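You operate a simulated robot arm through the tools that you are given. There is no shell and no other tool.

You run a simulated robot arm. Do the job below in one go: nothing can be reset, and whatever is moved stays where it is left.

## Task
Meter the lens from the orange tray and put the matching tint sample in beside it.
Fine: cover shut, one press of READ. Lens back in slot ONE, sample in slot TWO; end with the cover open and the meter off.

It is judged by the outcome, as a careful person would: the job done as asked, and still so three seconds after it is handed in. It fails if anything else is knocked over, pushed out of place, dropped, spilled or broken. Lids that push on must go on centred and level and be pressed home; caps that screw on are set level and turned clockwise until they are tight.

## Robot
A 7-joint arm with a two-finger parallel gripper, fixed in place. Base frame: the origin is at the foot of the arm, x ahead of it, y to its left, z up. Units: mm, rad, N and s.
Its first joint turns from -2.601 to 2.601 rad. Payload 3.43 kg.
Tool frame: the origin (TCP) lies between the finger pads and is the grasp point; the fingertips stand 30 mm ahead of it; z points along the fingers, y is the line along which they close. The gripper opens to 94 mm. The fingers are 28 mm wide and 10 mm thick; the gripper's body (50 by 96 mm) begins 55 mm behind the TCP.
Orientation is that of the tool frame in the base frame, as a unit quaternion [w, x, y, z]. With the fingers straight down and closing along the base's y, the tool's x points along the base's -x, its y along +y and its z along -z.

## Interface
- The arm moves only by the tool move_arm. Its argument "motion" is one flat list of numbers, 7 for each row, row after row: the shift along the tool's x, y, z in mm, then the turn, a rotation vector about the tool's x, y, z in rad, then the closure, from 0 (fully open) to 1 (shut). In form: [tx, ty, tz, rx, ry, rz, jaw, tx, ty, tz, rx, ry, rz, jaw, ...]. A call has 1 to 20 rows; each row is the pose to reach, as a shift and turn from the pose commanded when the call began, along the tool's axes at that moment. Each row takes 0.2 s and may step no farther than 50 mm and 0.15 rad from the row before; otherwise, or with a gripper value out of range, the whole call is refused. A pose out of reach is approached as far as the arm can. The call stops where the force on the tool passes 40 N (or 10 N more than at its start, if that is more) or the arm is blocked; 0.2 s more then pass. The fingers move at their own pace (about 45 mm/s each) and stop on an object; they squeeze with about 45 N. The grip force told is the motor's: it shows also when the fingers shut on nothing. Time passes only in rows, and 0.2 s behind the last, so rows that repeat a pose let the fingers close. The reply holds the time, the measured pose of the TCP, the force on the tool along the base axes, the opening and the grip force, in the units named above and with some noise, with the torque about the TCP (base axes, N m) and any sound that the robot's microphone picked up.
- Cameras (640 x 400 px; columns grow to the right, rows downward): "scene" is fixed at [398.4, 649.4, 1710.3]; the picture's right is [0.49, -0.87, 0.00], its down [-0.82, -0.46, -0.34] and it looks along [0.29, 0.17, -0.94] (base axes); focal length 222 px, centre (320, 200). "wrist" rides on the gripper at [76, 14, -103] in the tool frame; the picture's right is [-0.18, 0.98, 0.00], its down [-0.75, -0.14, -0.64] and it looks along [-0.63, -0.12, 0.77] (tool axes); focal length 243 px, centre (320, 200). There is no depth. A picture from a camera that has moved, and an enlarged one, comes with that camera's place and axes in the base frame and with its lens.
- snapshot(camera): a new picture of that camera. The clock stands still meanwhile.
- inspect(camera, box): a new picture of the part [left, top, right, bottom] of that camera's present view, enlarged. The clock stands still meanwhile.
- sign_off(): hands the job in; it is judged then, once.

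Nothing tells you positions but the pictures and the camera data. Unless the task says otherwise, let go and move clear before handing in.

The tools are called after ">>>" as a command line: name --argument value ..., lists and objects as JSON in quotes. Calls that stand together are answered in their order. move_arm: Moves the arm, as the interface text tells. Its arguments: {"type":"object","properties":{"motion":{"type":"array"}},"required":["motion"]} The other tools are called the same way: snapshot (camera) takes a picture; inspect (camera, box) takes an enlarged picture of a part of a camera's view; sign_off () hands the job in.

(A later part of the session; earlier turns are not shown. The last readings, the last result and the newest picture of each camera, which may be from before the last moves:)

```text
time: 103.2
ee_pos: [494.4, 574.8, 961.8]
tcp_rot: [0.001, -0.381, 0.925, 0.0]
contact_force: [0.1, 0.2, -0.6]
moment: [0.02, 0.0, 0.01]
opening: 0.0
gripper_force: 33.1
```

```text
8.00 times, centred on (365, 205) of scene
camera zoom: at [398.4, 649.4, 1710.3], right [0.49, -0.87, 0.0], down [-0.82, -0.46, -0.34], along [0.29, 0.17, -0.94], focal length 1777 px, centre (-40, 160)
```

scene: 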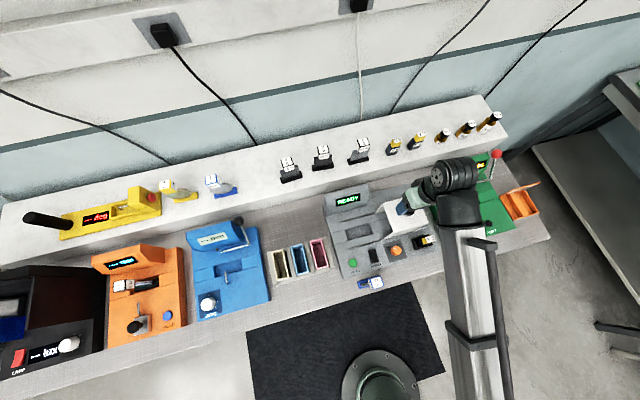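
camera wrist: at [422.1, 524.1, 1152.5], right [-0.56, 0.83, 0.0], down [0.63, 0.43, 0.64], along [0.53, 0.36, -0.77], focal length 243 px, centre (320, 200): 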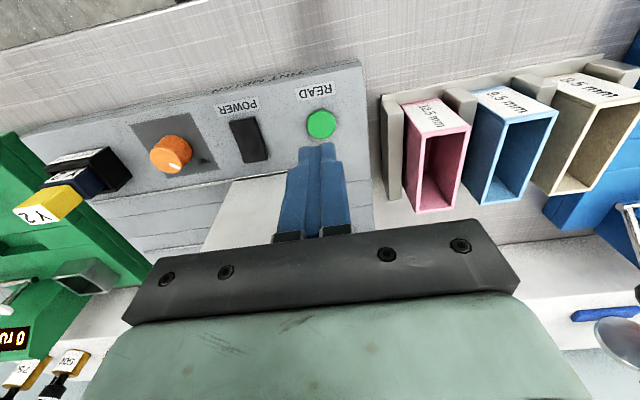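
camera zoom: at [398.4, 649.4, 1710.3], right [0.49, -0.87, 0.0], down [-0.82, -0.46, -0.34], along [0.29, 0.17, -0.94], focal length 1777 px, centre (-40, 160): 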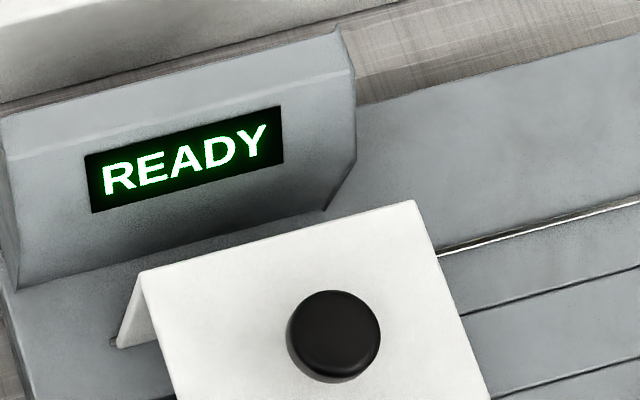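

>>> move_arm --motion '[0, 0, 1, 0, 0, 0, 1, 0, 0, 2, 0, 0, 0, 1, 0, 0, 3, 0, 0, 0, 1, 0, 0, 4, 0, 0, 0, 1, 0, 0, 5, 0, 0, 0, 1]'

>>> inspect --camera "scene" --box '[330, 180, 400, 230]'

```text
time: 104.4
ee_pos: [495.4, 574.3, 956.9]
tcp_rot: [0.0, -0.382, 0.924, 0.0]
contact_force: [0.3, -1.5, 4.5]
moment: [-0.07, -0.02, -0.02]
opening: 0.0
gripper_force: 33.0
heard: click
```

```text
8.00 times, centred on (365, 205) of scene
camera zoom: at [398.4, 649.4, 1710.3], right [0.49, -0.87, 0.0], down [-0.82, -0.46, -0.34], along [0.29, 0.17, -0.94], focal length 1777 px, centre (-40, 160)
```

zoom: 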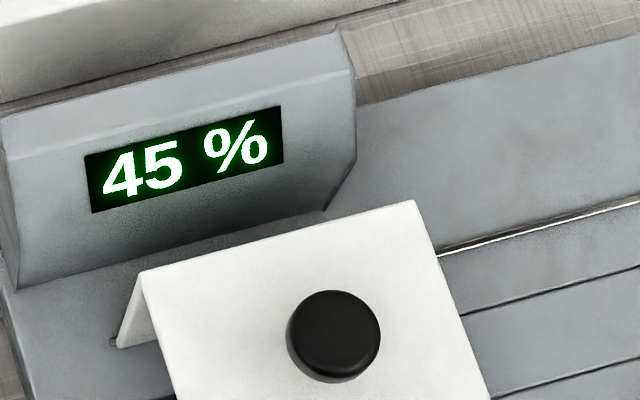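

One press registered: click heard and the display reads 45 %. I'll lift straight off and double-check the reading.

>>> move_arm --motion '[0, 0, -4, 0, 0, 0, 1, 0, 0, -12, 0, 0, 0, 1, 0, 0, -26, 0, 0, 0, 1, 0, 0, -44, 0, 0, 0, 1, 0, 0, -62, 0, 0, 0, 1, 0, 0, -78, 0, 0, 0, 1, 0, 0, -90, 0, 0, 0, 1, 0, 0, -96, 0, 0, 0, 1]'

>>> inspect --camera "scene" --box '[320, 175, 420, 245]'

>>> inspect --camera "scene" --box '[260, 125, 390, 200]'

```text
time: 106.2
ee_pos: [494.6, 575.7, 1052.3]
tcp_rot: [0.0, -0.381, 0.924, 0.0]
contact_force: [0.9, -0.3, 0.1]
moment: [0.01, 0.0, 0.02]
opening: 0.1
gripper_force: 32.4
```

```text
5.71 times, centred on (370, 210) of scene
camera zoom: at [398.4, 649.4, 1710.3], right [0.49, -0.87, 0.0], down [-0.82, -0.46, -0.34], along [0.29, 0.17, -0.94], focal length 1270 px, centre (34, 143)
```

zoom: 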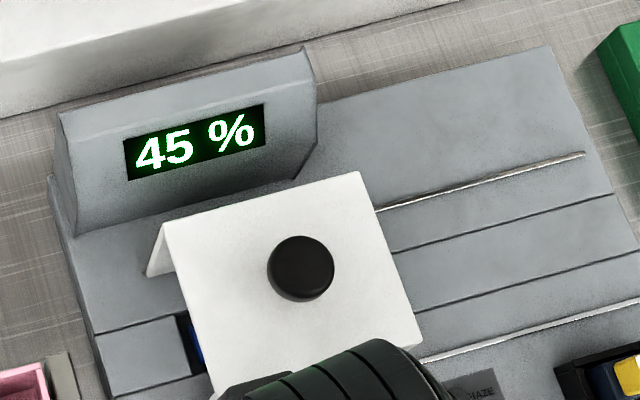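

```text
4.92 times, centred on (325, 162) of scene
camera zoom: at [398.4, 649.4, 1710.3], right [0.49, -0.87, 0.0], down [-0.82, -0.46, -0.34], along [0.29, 0.17, -0.94], focal length 1094 px, centre (295, 385)
```

zoom: 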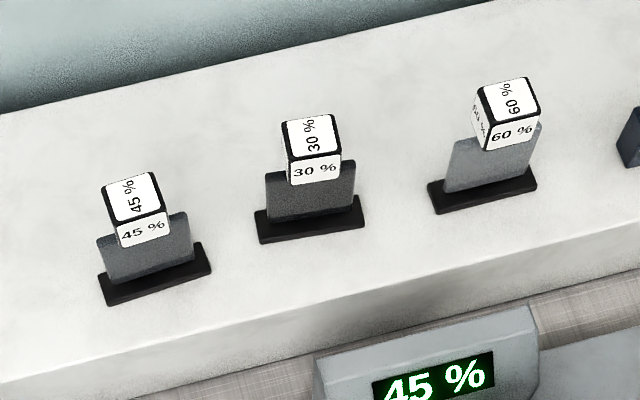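

The meter reads 45 %, so the match is the leftmost "45 %" sample on the shelf (about u −183, v 1104, cube top near z 1097). I'll move up toward the shelf; the lens stays safely in the meter meanwhile.

>>> move_arm --motion '[-3, 3, -5, 0, 0, 0, 0.8, -10, 9, -12, 0, 0, 0, 0.6, -24, 21, -24, 0, 0, 0, 0.36, -42, 37, -38, 0, 0, 0, 0.36, -62, 55, -52, 0, 0, 0, 0.36, -82, 72, -66, 0, 0, 0, 0.36, -102, 90, -80, 0, 0, 0, 0.36, -120, 106, -90, 0, 0, 0, 0.36, -134, 118, -97, 0, 0, 0, 0.36, -141, 124, -99, 0, 0, 0, 0.36, -143, 126, -100, 0, 0, 0, 0.36]'

>>> snapshot --camera "wrist"

>>> snapshot --camera "scene"

```text
time: 108.6
ee_pos: [507.3, 765.5, 1152.3]
tcp_rot: [0.0, -0.381, 0.925, 0.001]
contact_force: [0.2, -0.3, -1.1]
moment: [-0.01, -0.02, 0.0]
opening: 60.1
gripper_force: 0.1
```

```text
taken
camera wrist: at [441.9, 721.0, 1255.0], right [-0.56, 0.83, 0.0], down [0.64, 0.43, 0.64], along [0.53, 0.36, -0.77], focal length 243 px, centre (320, 200)
```

wrist: 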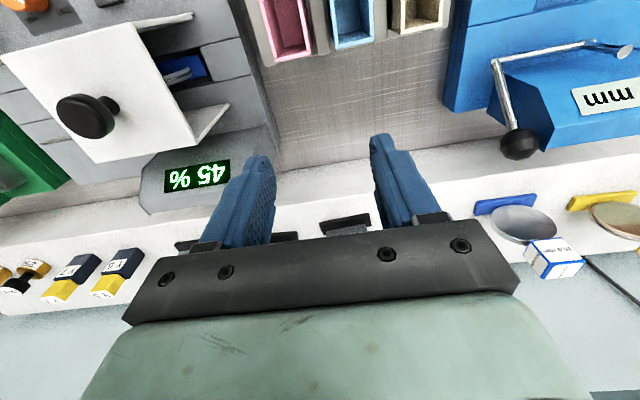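

```text
taken
```

scene: 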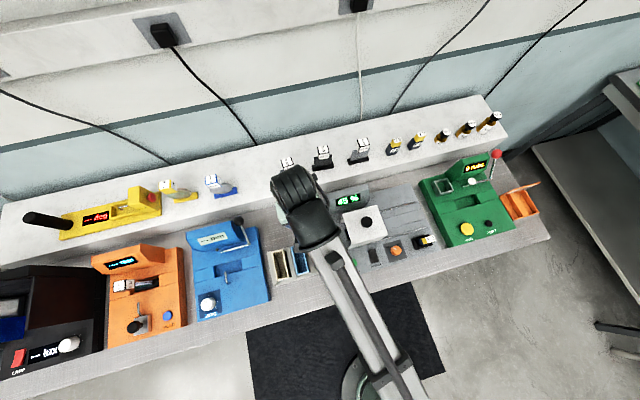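

I can see the 45 % sample's base on the shelf ahead. I'll lean the tool about 30° outward, since the shelf is beyond tool-down reach.

>>> move_arm --motion '[-3, 0, 0, 0, -0.03, 0, 0.36, -8, 0, 0, 0, -0.1, 0, 0.36, -14, 0, 0, 0, -0.19, 0, 0.36, -21, 0, 0, 0, -0.28, 0, 0.36, -28, 0, 0, 0, -0.37, 0, 0.36, -34, 0, 0, 0, -0.45, 0, 0.36, -38, 0, 0, 0, -0.51, 0, 0.36, -40, 0, 0, 0, -0.5236, 0, 0.36, -40, 0, 0, 0, -0.5236, 0, 0.36]'

>>> snapshot --camera "wrist"

```text
time: 110.6
ee_pos: [536.4, 793.3, 1152.1]
tcp_rot: [0.239, -0.368, 0.893, 0.099]
contact_force: [0.7, 0.0, -0.5]
moment: [-0.02, -0.01, 0.01]
opening: 59.9
gripper_force: 0.1
```

```text
taken
camera wrist: at [441.7, 721.7, 1203.8], right [-0.58, 0.81, 0.09], down [0.34, 0.13, 0.93], along [0.74, 0.57, -0.35], focal length 243 px, centre (320, 200)
```

wrist: 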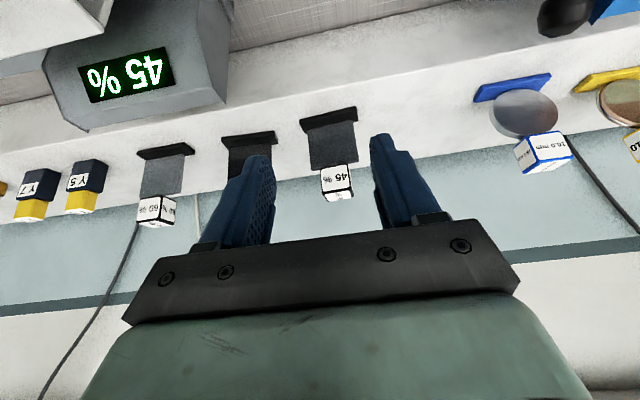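

>>> inspect --camera "wrist" --box '[270, 90, 400, 210]'

>>> inspect --camera "wrist" --box '[120, 90, 280, 240]'

```text
3.33 times, centred on (335, 150) of wrist
camera zoom: at [441.7, 721.7, 1203.8], right [-0.58, 0.81, 0.09], down [0.34, 0.13, 0.93], along [0.74, 0.57, -0.35], focal length 809 px, centre (270, 367)
```

zoom: 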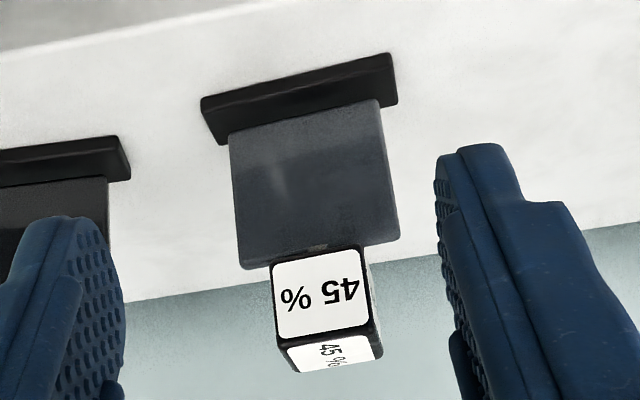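

```text
2.67 times, centred on (200, 165) of wrist
camera zoom: at [441.7, 721.7, 1203.8], right [-0.58, 0.81, 0.09], down [0.34, 0.13, 0.93], along [0.74, 0.57, -0.35], focal length 647 px, centre (640, 293)
```

zoom: 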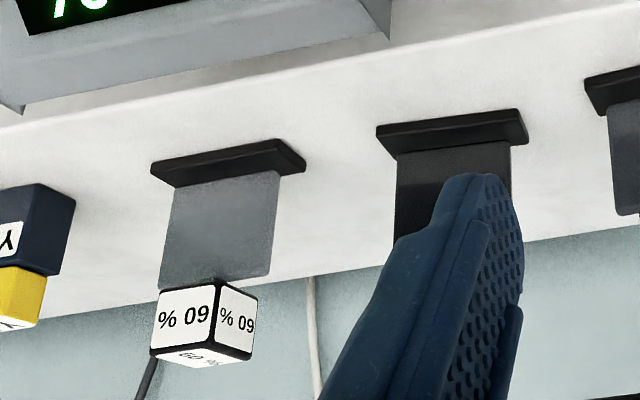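

The 45 % cube is clear: about 33 mm, centred near u −186.5, v 1104, z 1078. I'll move to a pre-grasp point 90 mm back along the leaned tool axis.

>>> move_arm --motion '[-4, 0.2, 1.5, 0, 0, 0, 0.36, -14, 0.6, 5.5, 0, 0, 0, 0.36, -30, 1.4, 11.7, 0, 0, 0, 0.36, -48, 2.2, 18.7, 0, 0, 0, 0.36, -66, 3, 25.7, 0, 0, 0, 0.36, -82, 3.8, 32, 0, 0, 0, 0.36, -95, 4.4, 37, 0, 0, 0, 0.36, -102, 4.7, 39.8, 0, 0, 0, 0.36, -104.6, 4.8, 40.8, 0, 0, 0, 0.36, -104.6, 4.8, 40.8, 0, 0, 0, 0.36]'

>>> snapshot --camera "wrist"

>>> inspect --camera "wrist" --box '[240, 30, 410, 190]'

>>> inspect --camera "scene" --box '[240, 110, 380, 200]'

```text
time: 112.8
ee_pos: [611.2, 874.4, 1169.8]
tcp_rot: [0.24, -0.368, 0.893, 0.099]
contact_force: [0.7, 0.2, 0.0]
moment: [0.02, 0.01, 0.02]
opening: 60.3
gripper_force: 0.0
```

```text
taken
camera wrist: at [517.3, 802.5, 1221.0], right [-0.58, 0.81, 0.09], down [0.34, 0.13, 0.93], along [0.74, 0.57, -0.35], focal length 243 px, centre (320, 200)
```

wrist: 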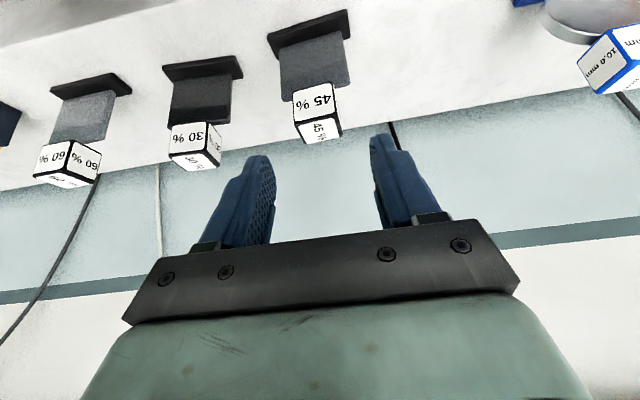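

```text
2.50 times, centred on (325, 110) of wrist
camera zoom: at [517.3, 802.5, 1221.0], right [-0.58, 0.81, 0.09], down [0.34, 0.13, 0.93], along [0.74, 0.57, -0.35], focal length 606 px, centre (308, 425)
```

zoom: 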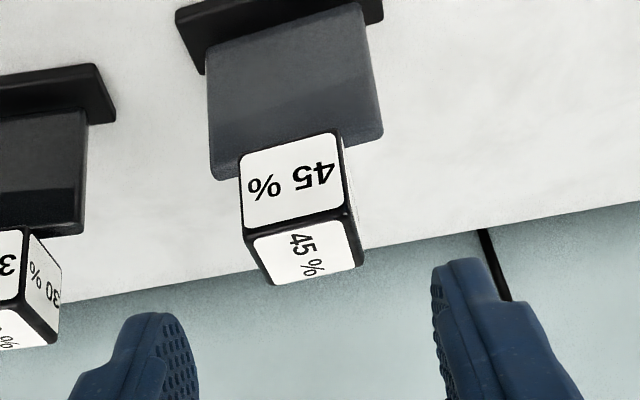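

```text
4.44 times, centred on (310, 155) of scene
camera zoom: at [398.4, 649.4, 1710.3], right [0.49, -0.87, 0.0], down [-0.82, -0.46, -0.34], along [0.29, 0.17, -0.94], focal length 987 px, centre (364, 400)
```

zoom: 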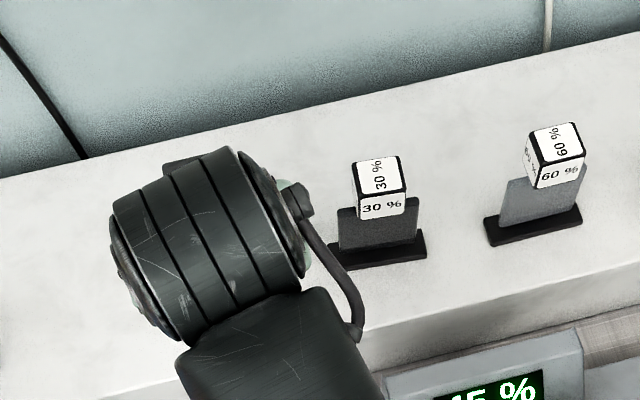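

Aligned. I'll advance along the tool axis so the fingers straddle the 45 % cube.

>>> move_arm --motion '[0, 0, 4, 0, 0, 0, 0.36, 0, 0, 13, 0, 0, 0, 0.36, 0, 0, 25, 0, 0, 0, 0.36, 0, 0, 38, 0, 0, 0, 0.36, 0, 0, 51, 0, 0, 0, 0.36, 0, 0, 63, 0, 0, 0, 0.36, 0, 0, 71, 0, 0, 0, 0.36, 0, 0, 75, 0, 0, 0, 0.36, 0, 0, 75, 0, 0, 0, 0.36]'

>>> snapshot --camera "wrist"

>>> inspect --camera "wrist" --box '[230, 90, 410, 240]'

```text
time: 114.8
ee_pos: [639.1, 902.0, 1104.0]
tcp_rot: [0.239, -0.368, 0.893, 0.098]
contact_force: [0.0, 0.8, -1.4]
moment: [0.0, 0.0, -0.02]
opening: 60.3
gripper_force: 0.1
```

```text
taken
camera wrist: at [543.7, 829.1, 1155.2], right [-0.58, 0.81, 0.09], down [0.34, 0.13, 0.93], along [0.74, 0.57, -0.35], focal length 243 px, centre (320, 200)
```

wrist: 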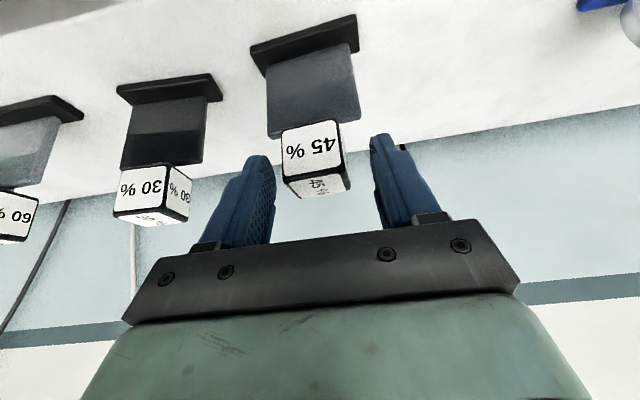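

```text
2.67 times, centred on (320, 165) of wrist
camera zoom: at [543.7, 829.1, 1155.2], right [-0.58, 0.81, 0.09], down [0.34, 0.13, 0.93], along [0.74, 0.57, -0.35], focal length 647 px, centre (320, 293)
```

zoom: 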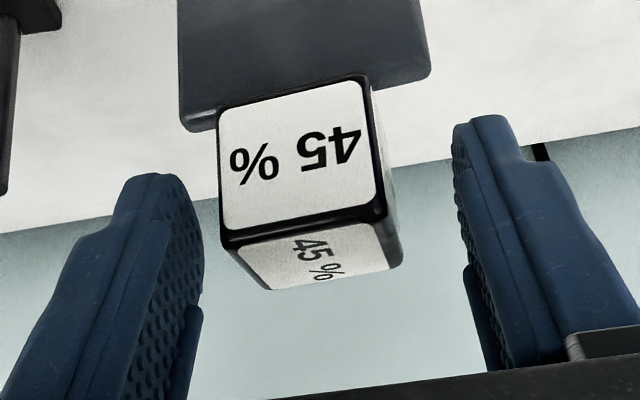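

>>> move_arm --motion '[0, 0, 3, 0, 0, 0, 0.36, 0, 0, 7, 0, 0, 0, 0.36, 0, 0, 11, 0, 0, 0, 0.36, 0, 0, 13, 0, 0, 0, 0.36, 0, 0, 13, 0, 0, 0, 0.36]'

>>> inspect --camera "wrist" --box '[230, 90, 410, 240]'

>>> inspect --camera "scene" --box '[240, 110, 380, 200]'

```text
time: 116.0
ee_pos: [643.5, 905.6, 1093.1]
tcp_rot: [0.239, -0.367, 0.893, 0.098]
contact_force: [-0.3, -0.5, 0.3]
moment: [-0.02, -0.02, -0.02]
opening: 60.5
gripper_force: 0.0
```

```text
2.67 times, centred on (320, 165) of wrist
camera zoom: at [548.8, 833.6, 1144.4], right [-0.58, 0.81, 0.09], down [0.34, 0.13, 0.93], along [0.74, 0.57, -0.35], focal length 647 px, centre (320, 293)
```

zoom: 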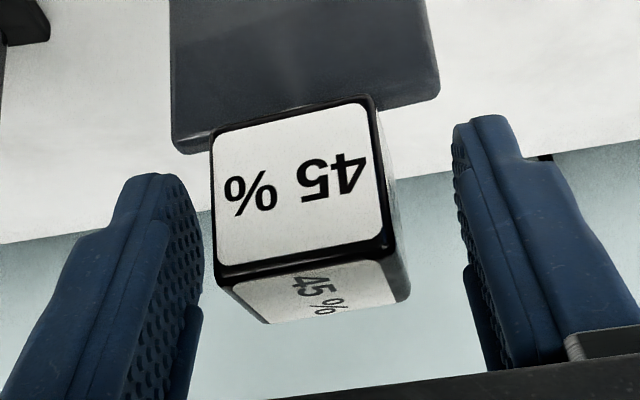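

```text
4.44 times, centred on (310, 155) of scene
camera zoom: at [398.4, 649.4, 1710.3], right [0.49, -0.87, 0.0], down [-0.82, -0.46, -0.34], along [0.29, 0.17, -0.94], focal length 987 px, centre (364, 400)
```

zoom: 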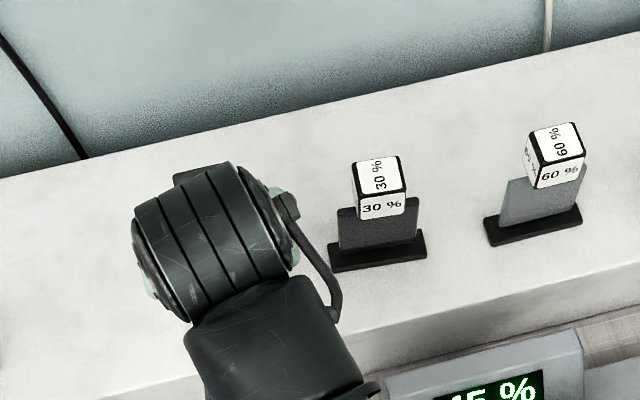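

Well centred. Closing on the cube.

>>> move_arm --motion '[0, 0, 0, 0, 0, 0, 0.5, 0, 0, 0, 0, 0, 0, 0.6, 0, 0, 0, 0, 0, 0, 1, 0, 0, 0, 0, 0, 0, 1, 0, 0, 0, 0, 0, 0, 1, 0, 0, 0, 0, 0, 0, 1]'

>>> inspect --camera "wrist" --box '[230, 90, 410, 240]'

```text
time: 117.4
ee_pos: [642.8, 905.3, 1093.9]
tcp_rot: [0.239, -0.368, 0.893, 0.099]
contact_force: [0.5, 0.6, 0.6]
moment: [-0.01, -0.03, 0.02]
opening: 39.4
gripper_force: 45.0
```

```text
2.67 times, centred on (320, 165) of wrist
camera zoom: at [548.7, 833.6, 1144.5], right [-0.58, 0.81, 0.09], down [0.34, 0.13, 0.93], along [0.74, 0.57, -0.35], focal length 647 px, centre (320, 293)
```

zoom: 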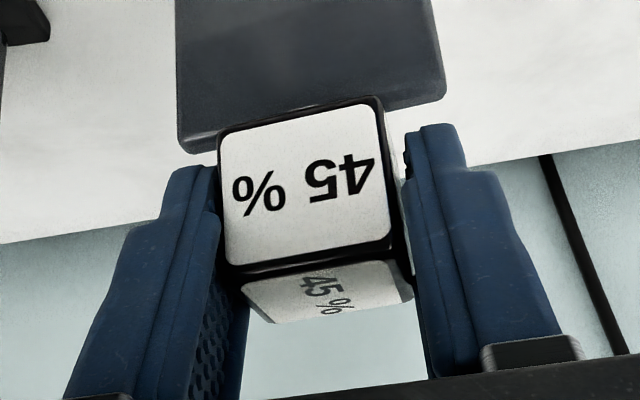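

The sample is held (cube about 39 mm wide, squared up in the fingers). I'll lift it straight up off the shelf.

>>> move_arm --motion '[-1.5, 0, -2.6, 0, 0, 0, 1, -5, 0, -8.7, 0, 0, 0, 1, -11, 0, -19, 0, 0, 0, 1, -19, 0, -33, 0, 0, 0, 1, -28, 0, -48.5, 0, 0, 0, 1, -37, 0, -64, 0, 0, 0, 1, -44, 0, -76, 0, 0, 0, 1, -49, 0, -85, 0, 0, 0, 1, -51, 0, -88.3, 0, 0, 0, 1, -51, 0, -88.3, 0, 0, 0, 1]'

>>> snapshot --camera "wrist"

>>> snapshot --camera "scene"

```text
time: 119.6
ee_pos: [642.4, 906.1, 1195.4]
tcp_rot: [0.238, -0.368, 0.893, 0.098]
contact_force: [-0.7, 1.1, -1.3]
moment: [-0.02, -0.02, -0.02]
opening: 39.4
gripper_force: 45.6
```

```text
taken
camera wrist: at [548.1, 833.8, 1246.9], right [-0.58, 0.81, 0.09], down [0.34, 0.13, 0.93], along [0.74, 0.57, -0.35], focal length 243 px, centre (320, 200)
```

wrist: 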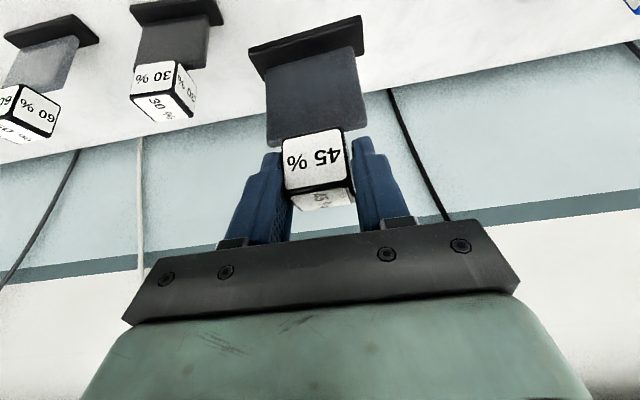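

```text
taken
```

scene: 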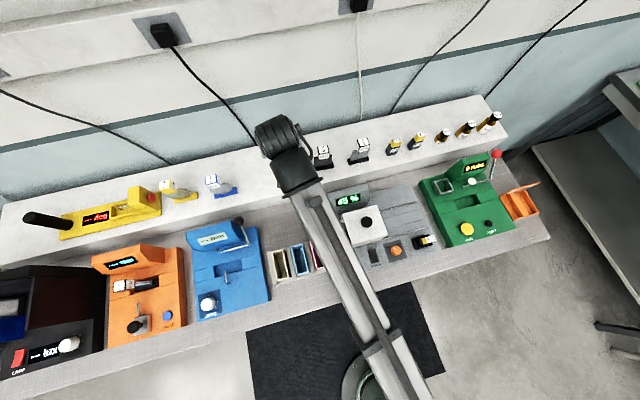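

>>> inspect --camera "wrist" --box '[230, 0, 400, 220]'

```text
1.82 times, centred on (315, 110) of wrist
camera zoom: at [548.1, 833.8, 1246.9], right [-0.58, 0.81, 0.09], down [0.34, 0.13, 0.93], along [0.74, 0.57, -0.35], focal length 441 px, centre (329, 364)
```

zoom: 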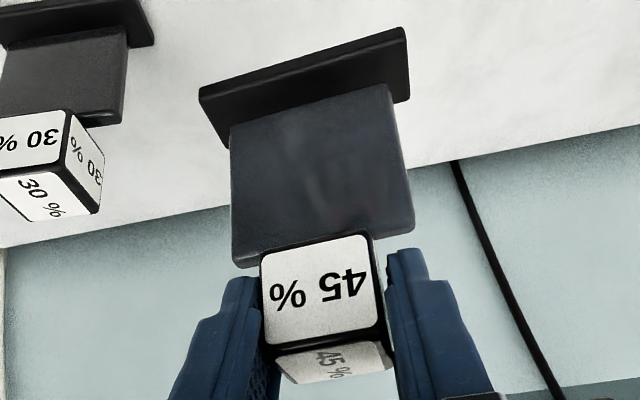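

>>> inspect --camera "wrist" --box '[235, 0, 375, 90]'

>>> inspect --camera "wrist" --box '[250, 110, 390, 220]'

```text
4.44 times, centred on (305, 45) of wrist
camera zoom: at [548.1, 833.8, 1246.9], right [-0.58, 0.81, 0.09], down [0.34, 0.13, 0.93], along [0.74, 0.57, -0.35], focal length 1078 px, centre (387, 889)
```

zoom: 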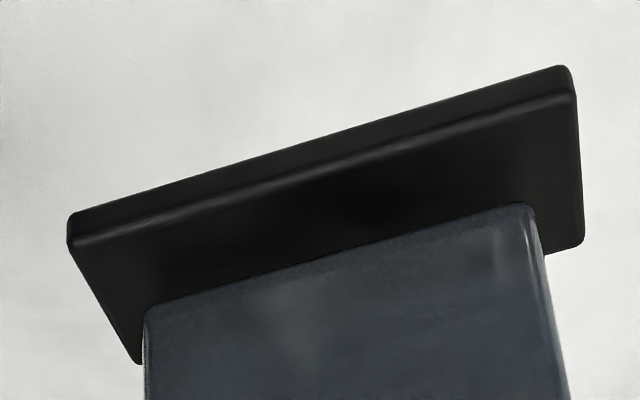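

```text
3.64 times, centred on (320, 165) of wrist
camera zoom: at [548.1, 833.8, 1246.9], right [-0.58, 0.81, 0.09], down [0.34, 0.13, 0.93], along [0.74, 0.57, -0.35], focal length 882 px, centre (320, 327)
```

zoom: 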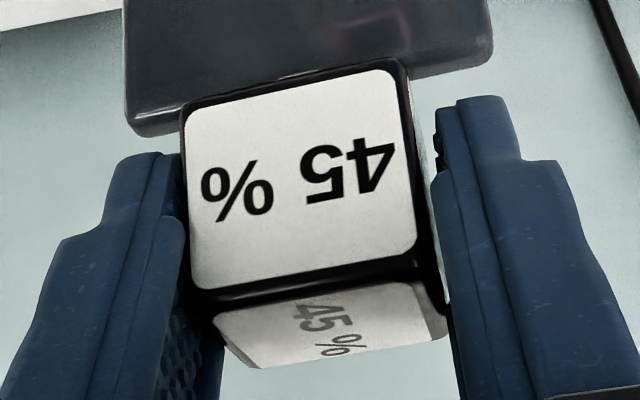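

The sample is held upright with its base about 118 mm below the TCP and yawed roughly 4° in the grip, which I'll compensate for. Now backing away from the shelf before travelling.

>>> move_arm --motion '[4, 0, -3, 0, 0, 0, 1, 14, 0, -10.2, 0, 0, 0, 1, 30, 0, -22, 0, 0, 0, 1, 49, 0, -36, 0, 0, 0, 1, 68, 0, -50, 0, 0, 0, 1, 86, 0, -63, 0, 0, 0, 1, 101, 0, -74, 0, 0, 0, 1, 110, 0, -80.5, 0, 0, 0, 1, 113.7, 0, -83, 0, 0, 0, 1, 113.7, 0, -83, 0, 0, 0, 1]'

>>> snapshot --camera "wrist"

>>> snapshot --camera "scene"

```text
time: 121.8
ee_pos: [542.4, 808.2, 1210.3]
tcp_rot: [0.238, -0.369, 0.893, 0.098]
contact_force: [-0.7, 0.1, -0.7]
moment: [0.01, -0.01, 0.0]
opening: 39.4
gripper_force: 45.2
```

```text
taken
camera wrist: at [449.1, 735.7, 1261.2], right [-0.58, 0.81, 0.09], down [0.34, 0.13, 0.93], along [0.74, 0.57, -0.35], focal length 243 px, centre (320, 200)
```

wrist: 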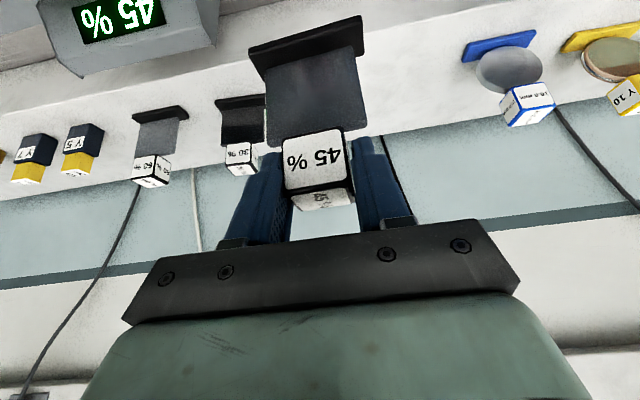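

```text
taken
```

scene: 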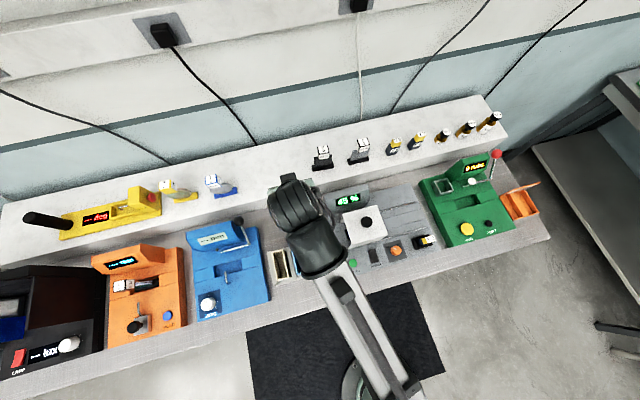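

Clear of the shelf. Now carrying the sample across at z about 1200 (its base near 1080–1090, above everything on the way) while turning it about the vertical by −94° toward the tray.

>>> move_arm --motion '[0.9, -7.8, -0.3, 0.01, 0, 0.018, 1, 2.7, -23.4, -0.9, 0.031, 0, 0.054, 1, 5.5, -46.7, -1.9, 0.062, 0, 0.107, 1, 9.1, -77.9, -3.1, 0.103, 0, 0.179, 1, 13.4, -114.3, -4.5, 0.152, 0, 0.263, 1, 18, -153.3, -6.1, 0.203, 0, 0.352, 1, 22.5, -192.2, -7.6, 0.255, 0, 0.442, 1, 27.1, -231.1, -9.2, 0.307, 0, 0.531, 1, 31.7, -270.1, -10.7, 0.359, 0, 0.621, 1, 36.3, -309, -12.3, 0.41, 0, 0.711, 1, 40.8, -347.9, -13.8, 0.462, 0, 0.8, 1, 45.4, -386.9, -15.3, 0.514, 0, 0.89, 1, 50, -425.8, -16.9, 0.565, 0, 0.979, 1, 54.5, -464.7, -18.4, 0.617, 0, 1.069, 1, 59.1, -503.7, -20, 0.669, 0, 1.158, 1, 63.4, -540.1, -21.4, 0.717, 0, 1.242, 1, 67, -571, -22.6, 0.758, 0, 1.313, 1, 69.7, -594.5, -23.6, 0.789, 0, 1.367, 1, 71.6, -610, -24.2, 0.81, 0, 1.403, 1, 72.5, -618, -24.5, 0.8205, 0, 1.4211, 1]'

>>> snapshot --camera "wrist"

>>> snapshot --camera "scene"

```text
time: 126.0
ee_pos: [924.7, 316.0, 1195.1]
tcp_rot: [0.235, 0.402, 0.878, -0.108]
contact_force: [0.0, 0.4, -0.4]
moment: [0.01, 0.01, 0.01]
opening: 39.0
gripper_force: 45.1
```

```text
taken
camera wrist: at [858.7, 414.5, 1245.2], right [0.85, 0.52, 0.09], down [0.11, -0.34, 0.93], along [0.52, -0.78, -0.35], focal length 243 px, centre (320, 200)
```

wrist: 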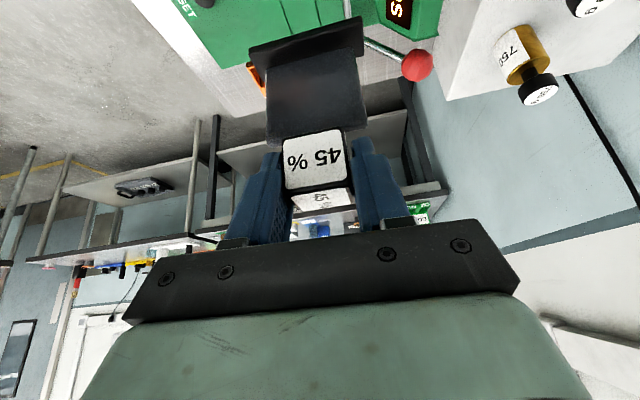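

```text
taken
```

scene: 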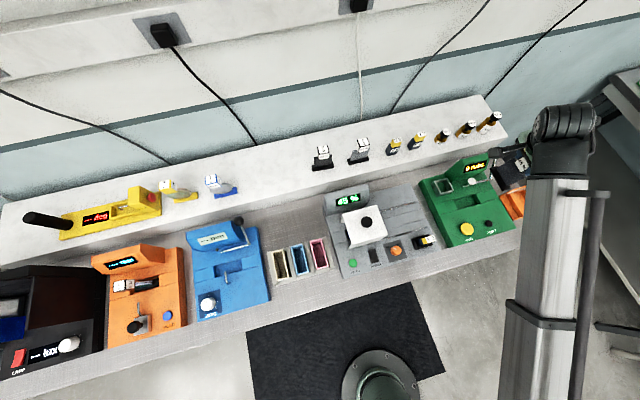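

The sample is now oriented for slot TWO. I'll move horizontally to above the tray, staying high.

>>> move_arm --motion '[-7.8, -2.5, 4.5, 0, 0, 0, 1, -23.5, -7.5, 13.6, 0, 0, 0, 1, -47.1, -15.1, 27.2, 0, 0, 0, 1, -72.6, -23.2, 41.9, 0, 0, 0, 1, -98.1, -31.4, 56.7, 0, 0, 0, 1, -123.5, -39.6, 71.4, 0, 0, 0, 1, -149, -47.7, 86.1, 0, 0, 0, 1, -172.6, -55.3, 99.7, 0, 0, 0, 1, -188.3, -60.3, 108.8, 0, 0, 0, 1, -196.1, -62.8, 113.3, 0, 0, 0, 1, -196.1, -62.8, 113.3, 0, 0, 0, 1]'

>>> snapshot --camera "wrist"

>>> inspect --camera "scene" --box '[460, 110, 640, 260]'

```text
time: 128.4
ee_pos: [1025.4, 104.1, 1194.4]
tcp_rot: [0.235, 0.402, 0.878, -0.107]
contact_force: [-1.2, 0.2, -1.2]
moment: [-0.03, 0.01, -0.02]
opening: 39.2
gripper_force: 44.9
```

```text
taken
camera wrist: at [958.8, 201.5, 1245.9], right [0.85, 0.52, 0.09], down [0.11, -0.34, 0.93], along [0.52, -0.78, -0.35], focal length 243 px, centre (320, 200)
```

wrist: 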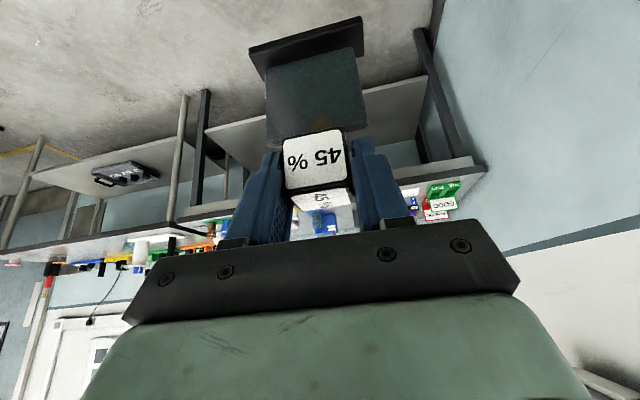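

```text
2.67 times, centred on (550, 185) of scene
camera zoom: at [398.4, 649.4, 1710.3], right [0.49, -0.87, 0.0], down [-0.82, -0.46, -0.34], along [0.29, 0.17, -0.94], focal length 592 px, centre (-293, 240)
```

zoom: 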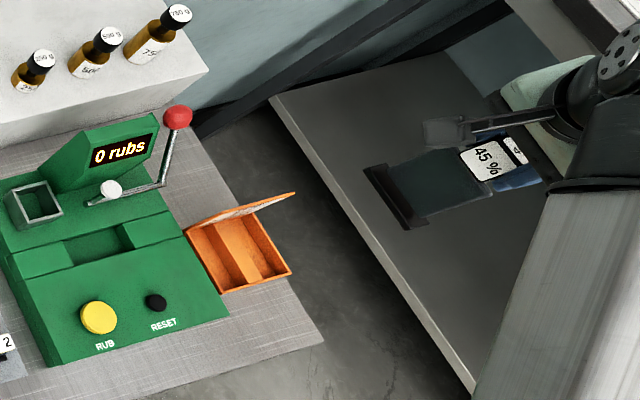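

The sample hangs over slot TWO in my estimates, and the scene camera sees both well. I'll check the tray closely before descending.

>>> inspect --camera "scene" --box '[495, 175, 555, 225]'

>>> inspect --camera "scene" --box '[550, 145, 620, 205]'

```text
8.00 times, centred on (525, 200) of scene
camera zoom: at [398.4, 649.4, 1710.3], right [0.49, -0.87, 0.0], down [-0.82, -0.46, -0.34], along [0.29, 0.17, -0.94], focal length 1777 px, centre (-1320, 200)
```

zoom: 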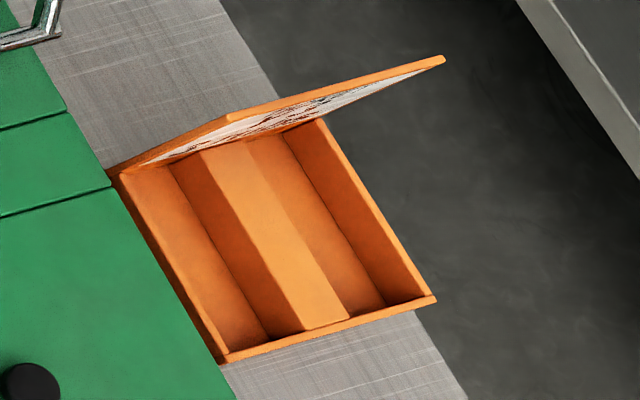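

```text
6.67 times, centred on (585, 175) of scene
camera zoom: at [398.4, 649.4, 1710.3], right [0.49, -0.87, 0.0], down [-0.82, -0.46, -0.34], along [0.29, 0.17, -0.94], focal length 1481 px, centre (-1447, 367)
```

zoom: 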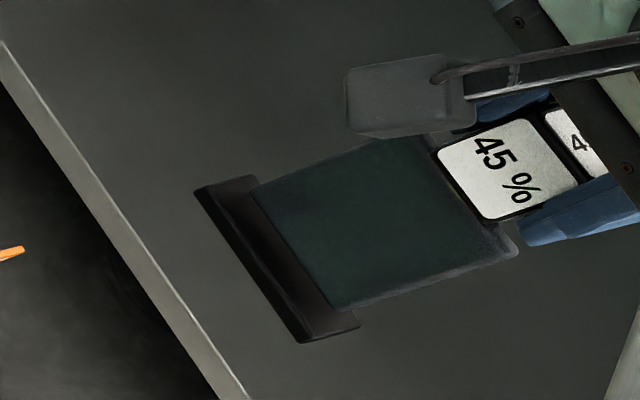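

Rim and slot positions match the camera model (slot TWO: u 645–681, v 752–842, floor near z 885). I'll descend to just above the rim and compare base and slot directly in the scene view.

>>> move_arm --motion '[4, -0.5, 6, 0, 0, 0, 1, 13, -1, 21, 0, 0, 0, 1, 26, -2, 43, 0, 0, 0, 1, 40, -3, 66, 0, 0, 0, 1, 53, -3, 88, 0, 0, 0, 1, 64, -3, 106, 0, 0, 0, 1, 72, -3, 119, 0, 0, 0, 1, 77, -3, 126, 0, 0, 0, 1, 78, -3, 128.2, 0, 0, 0, 1, 78, -3, 128.2, 0, 0, 0, 1]'

>>> inspect --camera "scene" --box '[490, 165, 570, 230]'

>>> snapshot --camera "wrist"

```text
time: 130.6
ee_pos: [1020.7, 102.1, 1044.6]
tcp_rot: [0.236, 0.402, 0.879, -0.107]
contact_force: [0.4, 0.2, -0.4]
moment: [-0.01, 0.02, -0.02]
opening: 39.0
gripper_force: 45.4
```

```text
6.15 times, centred on (530, 198) of scene
camera zoom: at [398.4, 649.4, 1710.3], right [0.49, -0.87, 0.0], down [-0.82, -0.46, -0.34], along [0.29, 0.17, -0.94], focal length 1367 px, centre (-972, 215)
```

zoom: 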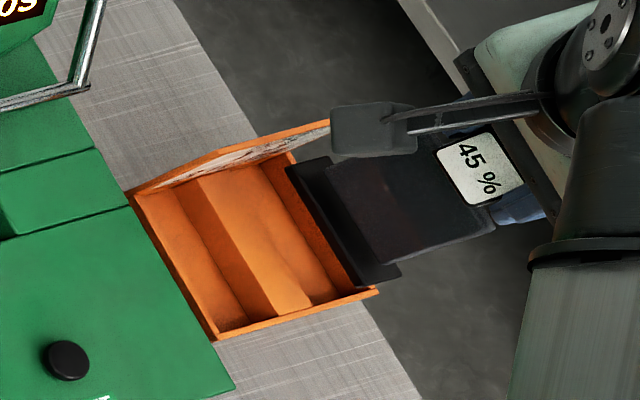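

```text
taken
camera wrist: at [954.8, 201.8, 1095.7], right [0.85, 0.52, 0.09], down [0.11, -0.34, 0.93], along [0.52, -0.78, -0.35], focal length 243 px, centre (320, 200)
```

wrist: 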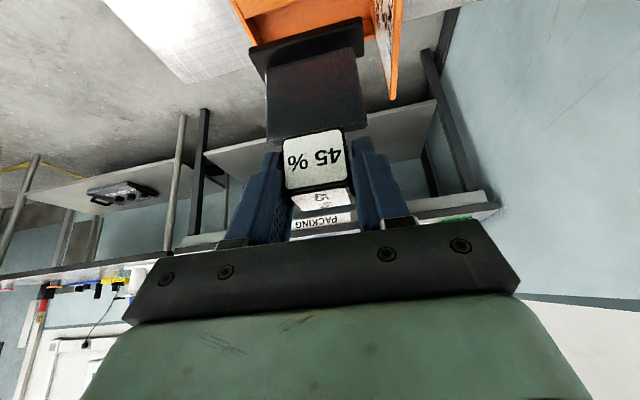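

>>> inspect --camera "scene" --box '[508, 180, 558, 220]'

>>> inspect --camera "wrist" --box '[210, 0, 420, 150]'

```text
10.00 times, centred on (533, 200) of scene
camera zoom: at [398.4, 649.4, 1710.3], right [0.49, -0.87, 0.0], down [-0.82, -0.46, -0.34], along [0.29, 0.17, -0.94], focal length 2222 px, centre (-1810, 200)
```

zoom: 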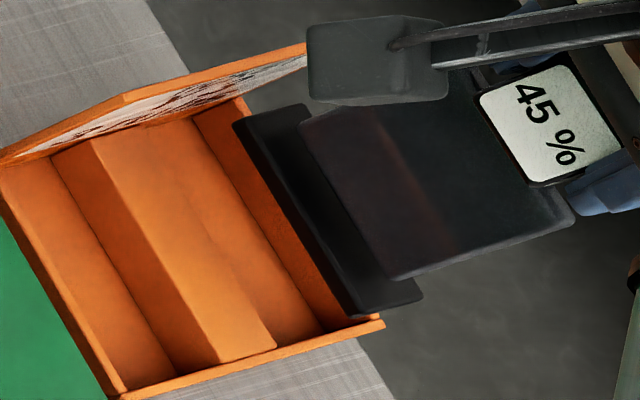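

```text
2.67 times, centred on (315, 75) of wrist
camera zoom: at [954.8, 201.8, 1095.7], right [0.85, 0.52, 0.09], down [0.11, -0.34, 0.93], along [0.52, -0.78, -0.35], focal length 647 px, centre (333, 533)
```

zoom: 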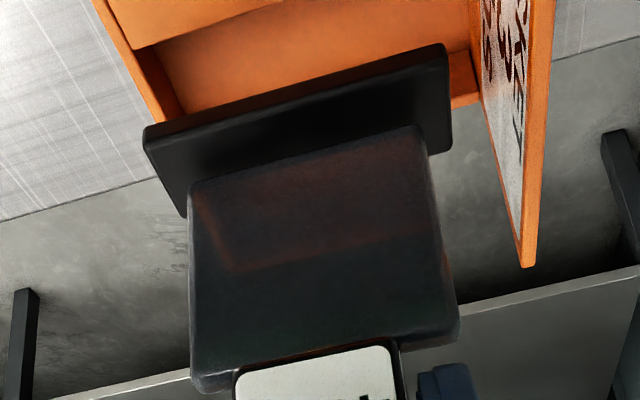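

The base is parallel to the slot and nearly centred; it should land with about 5 mm margins each side. I'll go down 18 mm more and recheck just above the rim.

>>> move_arm --motion '[2.5, 0.5, 4, 0, 0, 0, 1, 5, 1, 7.5, 0, 0, 0, 1, 7.5, 1.5, 11, 0, 0, 0, 1, 9.3, 2, 14, 0, 0, 0, 1, 9.9, 2, 15, 0, 0, 0, 1, 9.9, 2, 15, 0, 0, 0, 1]'

>>> inspect --camera "scene" --box '[508, 180, 558, 220]'

>>> inspect --camera "wrist" --box '[210, 0, 420, 150]'

```text
time: 132.0
ee_pos: [1020.5, 107.7, 1026.2]
tcp_rot: [0.236, 0.402, 0.878, -0.108]
contact_force: [0.0, 0.7, -0.8]
moment: [-0.01, -0.01, -0.01]
opening: 39.2
gripper_force: 44.9
```

```text
10.00 times, centred on (533, 200) of scene
camera zoom: at [398.4, 649.4, 1710.3], right [0.49, -0.87, 0.0], down [-0.82, -0.46, -0.34], along [0.29, 0.17, -0.94], focal length 2222 px, centre (-1810, 200)
```

zoom: 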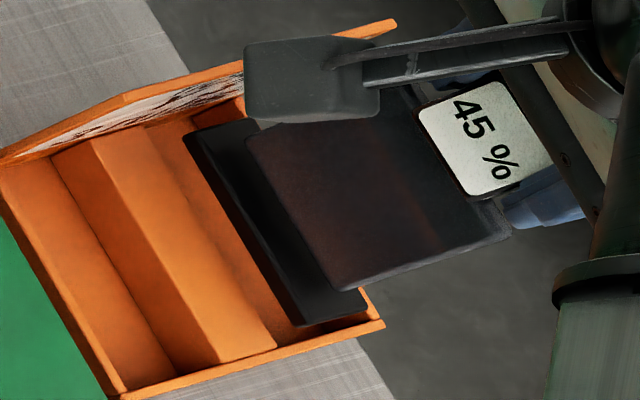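

```text
2.67 times, centred on (315, 75) of wrist
camera zoom: at [954.8, 205.1, 1077.6], right [0.85, 0.52, 0.09], down [0.11, -0.34, 0.93], along [0.52, -0.78, -0.35], focal length 647 px, centre (333, 533)
```

zoom: 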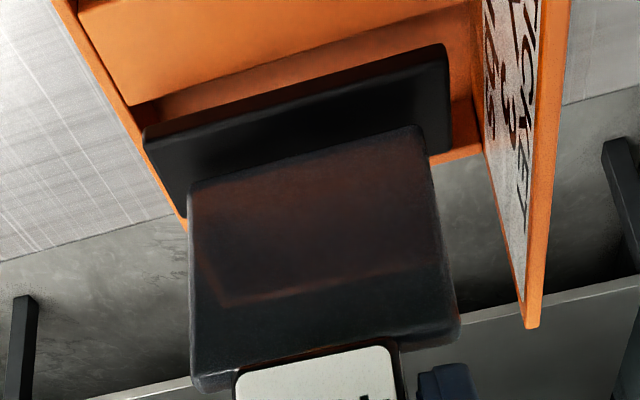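

The base is centred over slot TWO within a couple of millimetres. Lowering it into the slot slowly.

>>> move_arm --motion '[1.25, 0, 2.2, 0, 0, 0, 1, 2.5, 0, 4.3, 0, 0, 0, 1, 3.75, 0, 6.5, 0, 0, 0, 1, 5, 0, 8.7, 0, 0, 0, 1, 6, 0, 10.4, 0, 0, 0, 1]'

>>> inspect --camera "scene" --box '[508, 180, 558, 220]'

>>> inspect --camera "wrist" --box '[210, 0, 420, 150]'

```text
time: 133.2
ee_pos: [1022.1, 107.4, 1017.3]
tcp_rot: [0.237, 0.401, 0.878, -0.107]
contact_force: [-0.2, 3.7, 18.5]
moment: [0.18, 0.54, -0.1]
opening: 39.1
gripper_force: 45.2
```

```text
10.00 times, centred on (533, 200) of scene
camera zoom: at [398.4, 649.4, 1710.3], right [0.49, -0.87, 0.0], down [-0.82, -0.46, -0.34], along [0.29, 0.17, -0.94], focal length 2222 px, centre (-1810, 200)
```

zoom: 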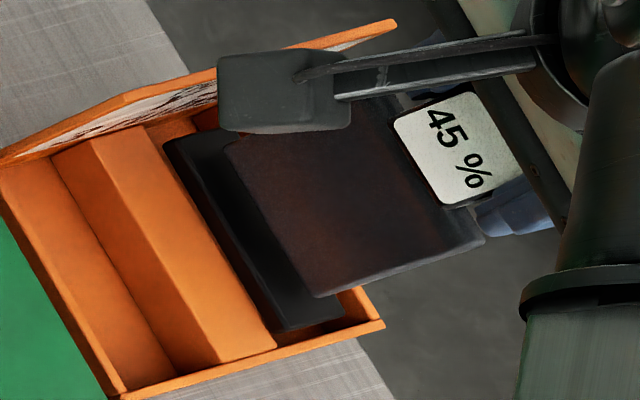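

```text
2.67 times, centred on (315, 75) of wrist
camera zoom: at [954.9, 205.0, 1068.0], right [0.85, 0.52, 0.09], down [0.11, -0.34, 0.93], along [0.52, -0.78, -0.35], focal length 647 px, centre (333, 533)
```

zoom: 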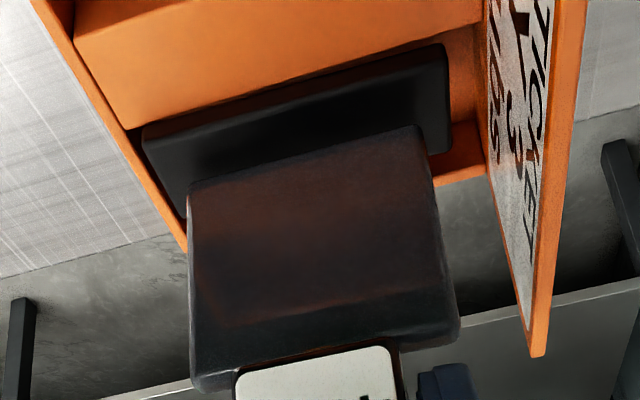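

There is an upward contact with the base still near rim height; the moment says it is touching on the divider side (low u), so the sample is about 7 mm too far left. I'll lift a little, shift right 7 mm, trim yaw by 2°, and recheck.

>>> move_arm --motion '[-1.5, 0, -2.6, 0, 0, 0, 1, -4, 0, -6.9, 0, 0, 0, 1, -6, 0.2, -6, -0.006, 0, -0.01, 1, -8.5, 0.4, -4.6, -0.012, 0, -0.02, 1, -10, 0.5, -3.4, -0.0175, 0, -0.0303, 1, -10, 0.5, -3.4, -0.0175, 0, -0.0303, 1]'

>>> inspect --camera "scene" --box '[508, 180, 558, 220]'

>>> inspect --camera "wrist" --box '[210, 0, 420, 150]'

```text
time: 134.6
ee_pos: [1027.3, 101.6, 1022.8]
tcp_rot: [0.236, 0.388, 0.885, -0.105]
contact_force: [-0.3, 0.0, -1.3]
moment: [0.02, 0.02, -0.03]
opening: 39.3
gripper_force: 45.1
```

```text
10.00 times, centred on (533, 200) of scene
camera zoom: at [398.4, 649.4, 1710.3], right [0.49, -0.87, 0.0], down [-0.82, -0.46, -0.34], along [0.29, 0.17, -0.94], focal length 2222 px, centre (-1810, 200)
```

zoom: 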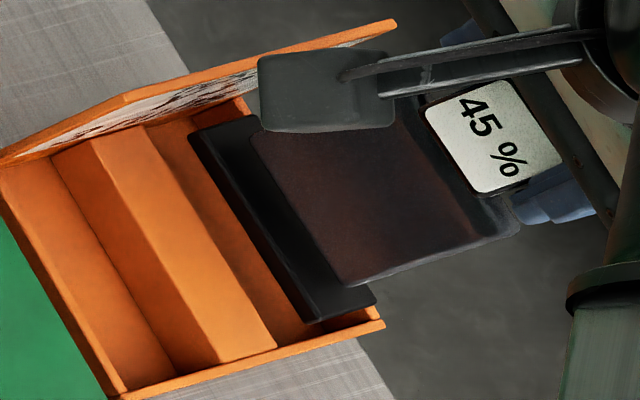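

```text
2.67 times, centred on (315, 75) of wrist
camera zoom: at [957.1, 197.9, 1073.6], right [0.83, 0.55, 0.09], down [0.12, -0.34, 0.93], along [0.54, -0.76, -0.35], focal length 647 px, centre (333, 533)
```

zoom: 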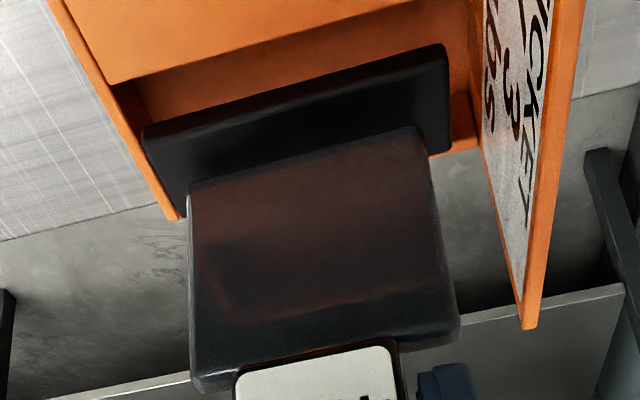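

Now the base sits about 11 mm from the divider and 5 mm from the outer wall, and closer to the front wall than the back. I'll trim −3 mm in u and +2 mm in v, then lower again.

>>> move_arm --motion '[1.3, 0.9, -0.8, 0, 0, 0, 1, 2.7, 1.9, -1.5, 0, 0, 0, 1, 3.7, 1.9, 0.2, 0, 0, 0, 1, 4.7, 1.9, 1.9, 0, 0, 0, 1, 5.4, 1.9, 3.2, 0, 0, 0, 1, 5.4, 1.9, 3.2, 0, 0, 0, 1]'

>>> inspect --camera "wrist" --box '[210, 0, 420, 150]'

>>> inspect --camera "scene" --box '[508, 180, 558, 220]'

```text
time: 136.0
ee_pos: [1025.4, 105.4, 1017.2]
tcp_rot: [0.237, 0.387, 0.885, -0.105]
contact_force: [0.4, -0.6, -0.5]
moment: [0.01, -0.02, -0.01]
opening: 39.1
gripper_force: 44.6
```

```text
2.67 times, centred on (315, 75) of wrist
camera zoom: at [956.2, 200.9, 1068.1], right [0.83, 0.55, 0.09], down [0.12, -0.34, 0.93], along [0.54, -0.76, -0.35], focal length 647 px, centre (333, 533)
```

zoom: 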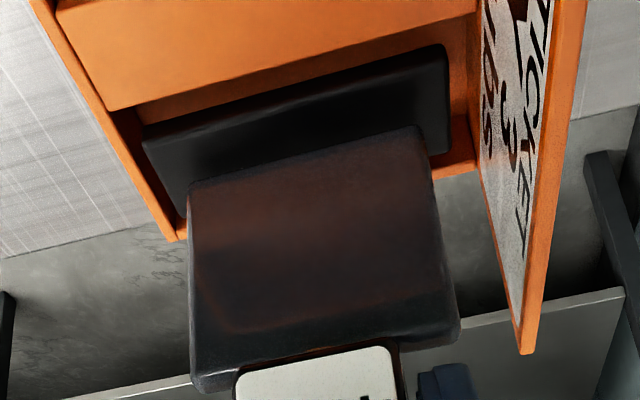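

```text
10.00 times, centred on (533, 200) of scene
camera zoom: at [398.4, 649.4, 1710.3], right [0.49, -0.87, 0.0], down [-0.82, -0.46, -0.34], along [0.29, 0.17, -0.94], focal length 2222 px, centre (-1810, 200)
```

zoom: 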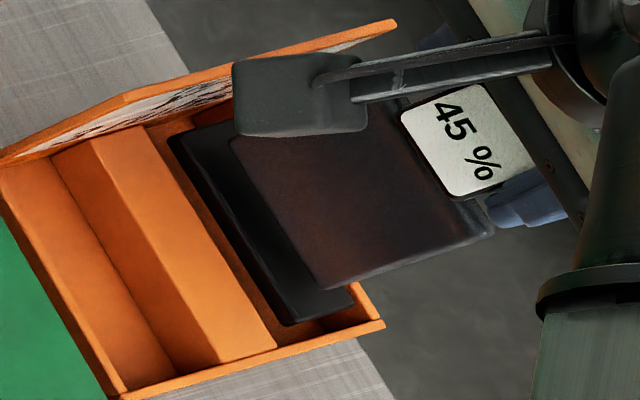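

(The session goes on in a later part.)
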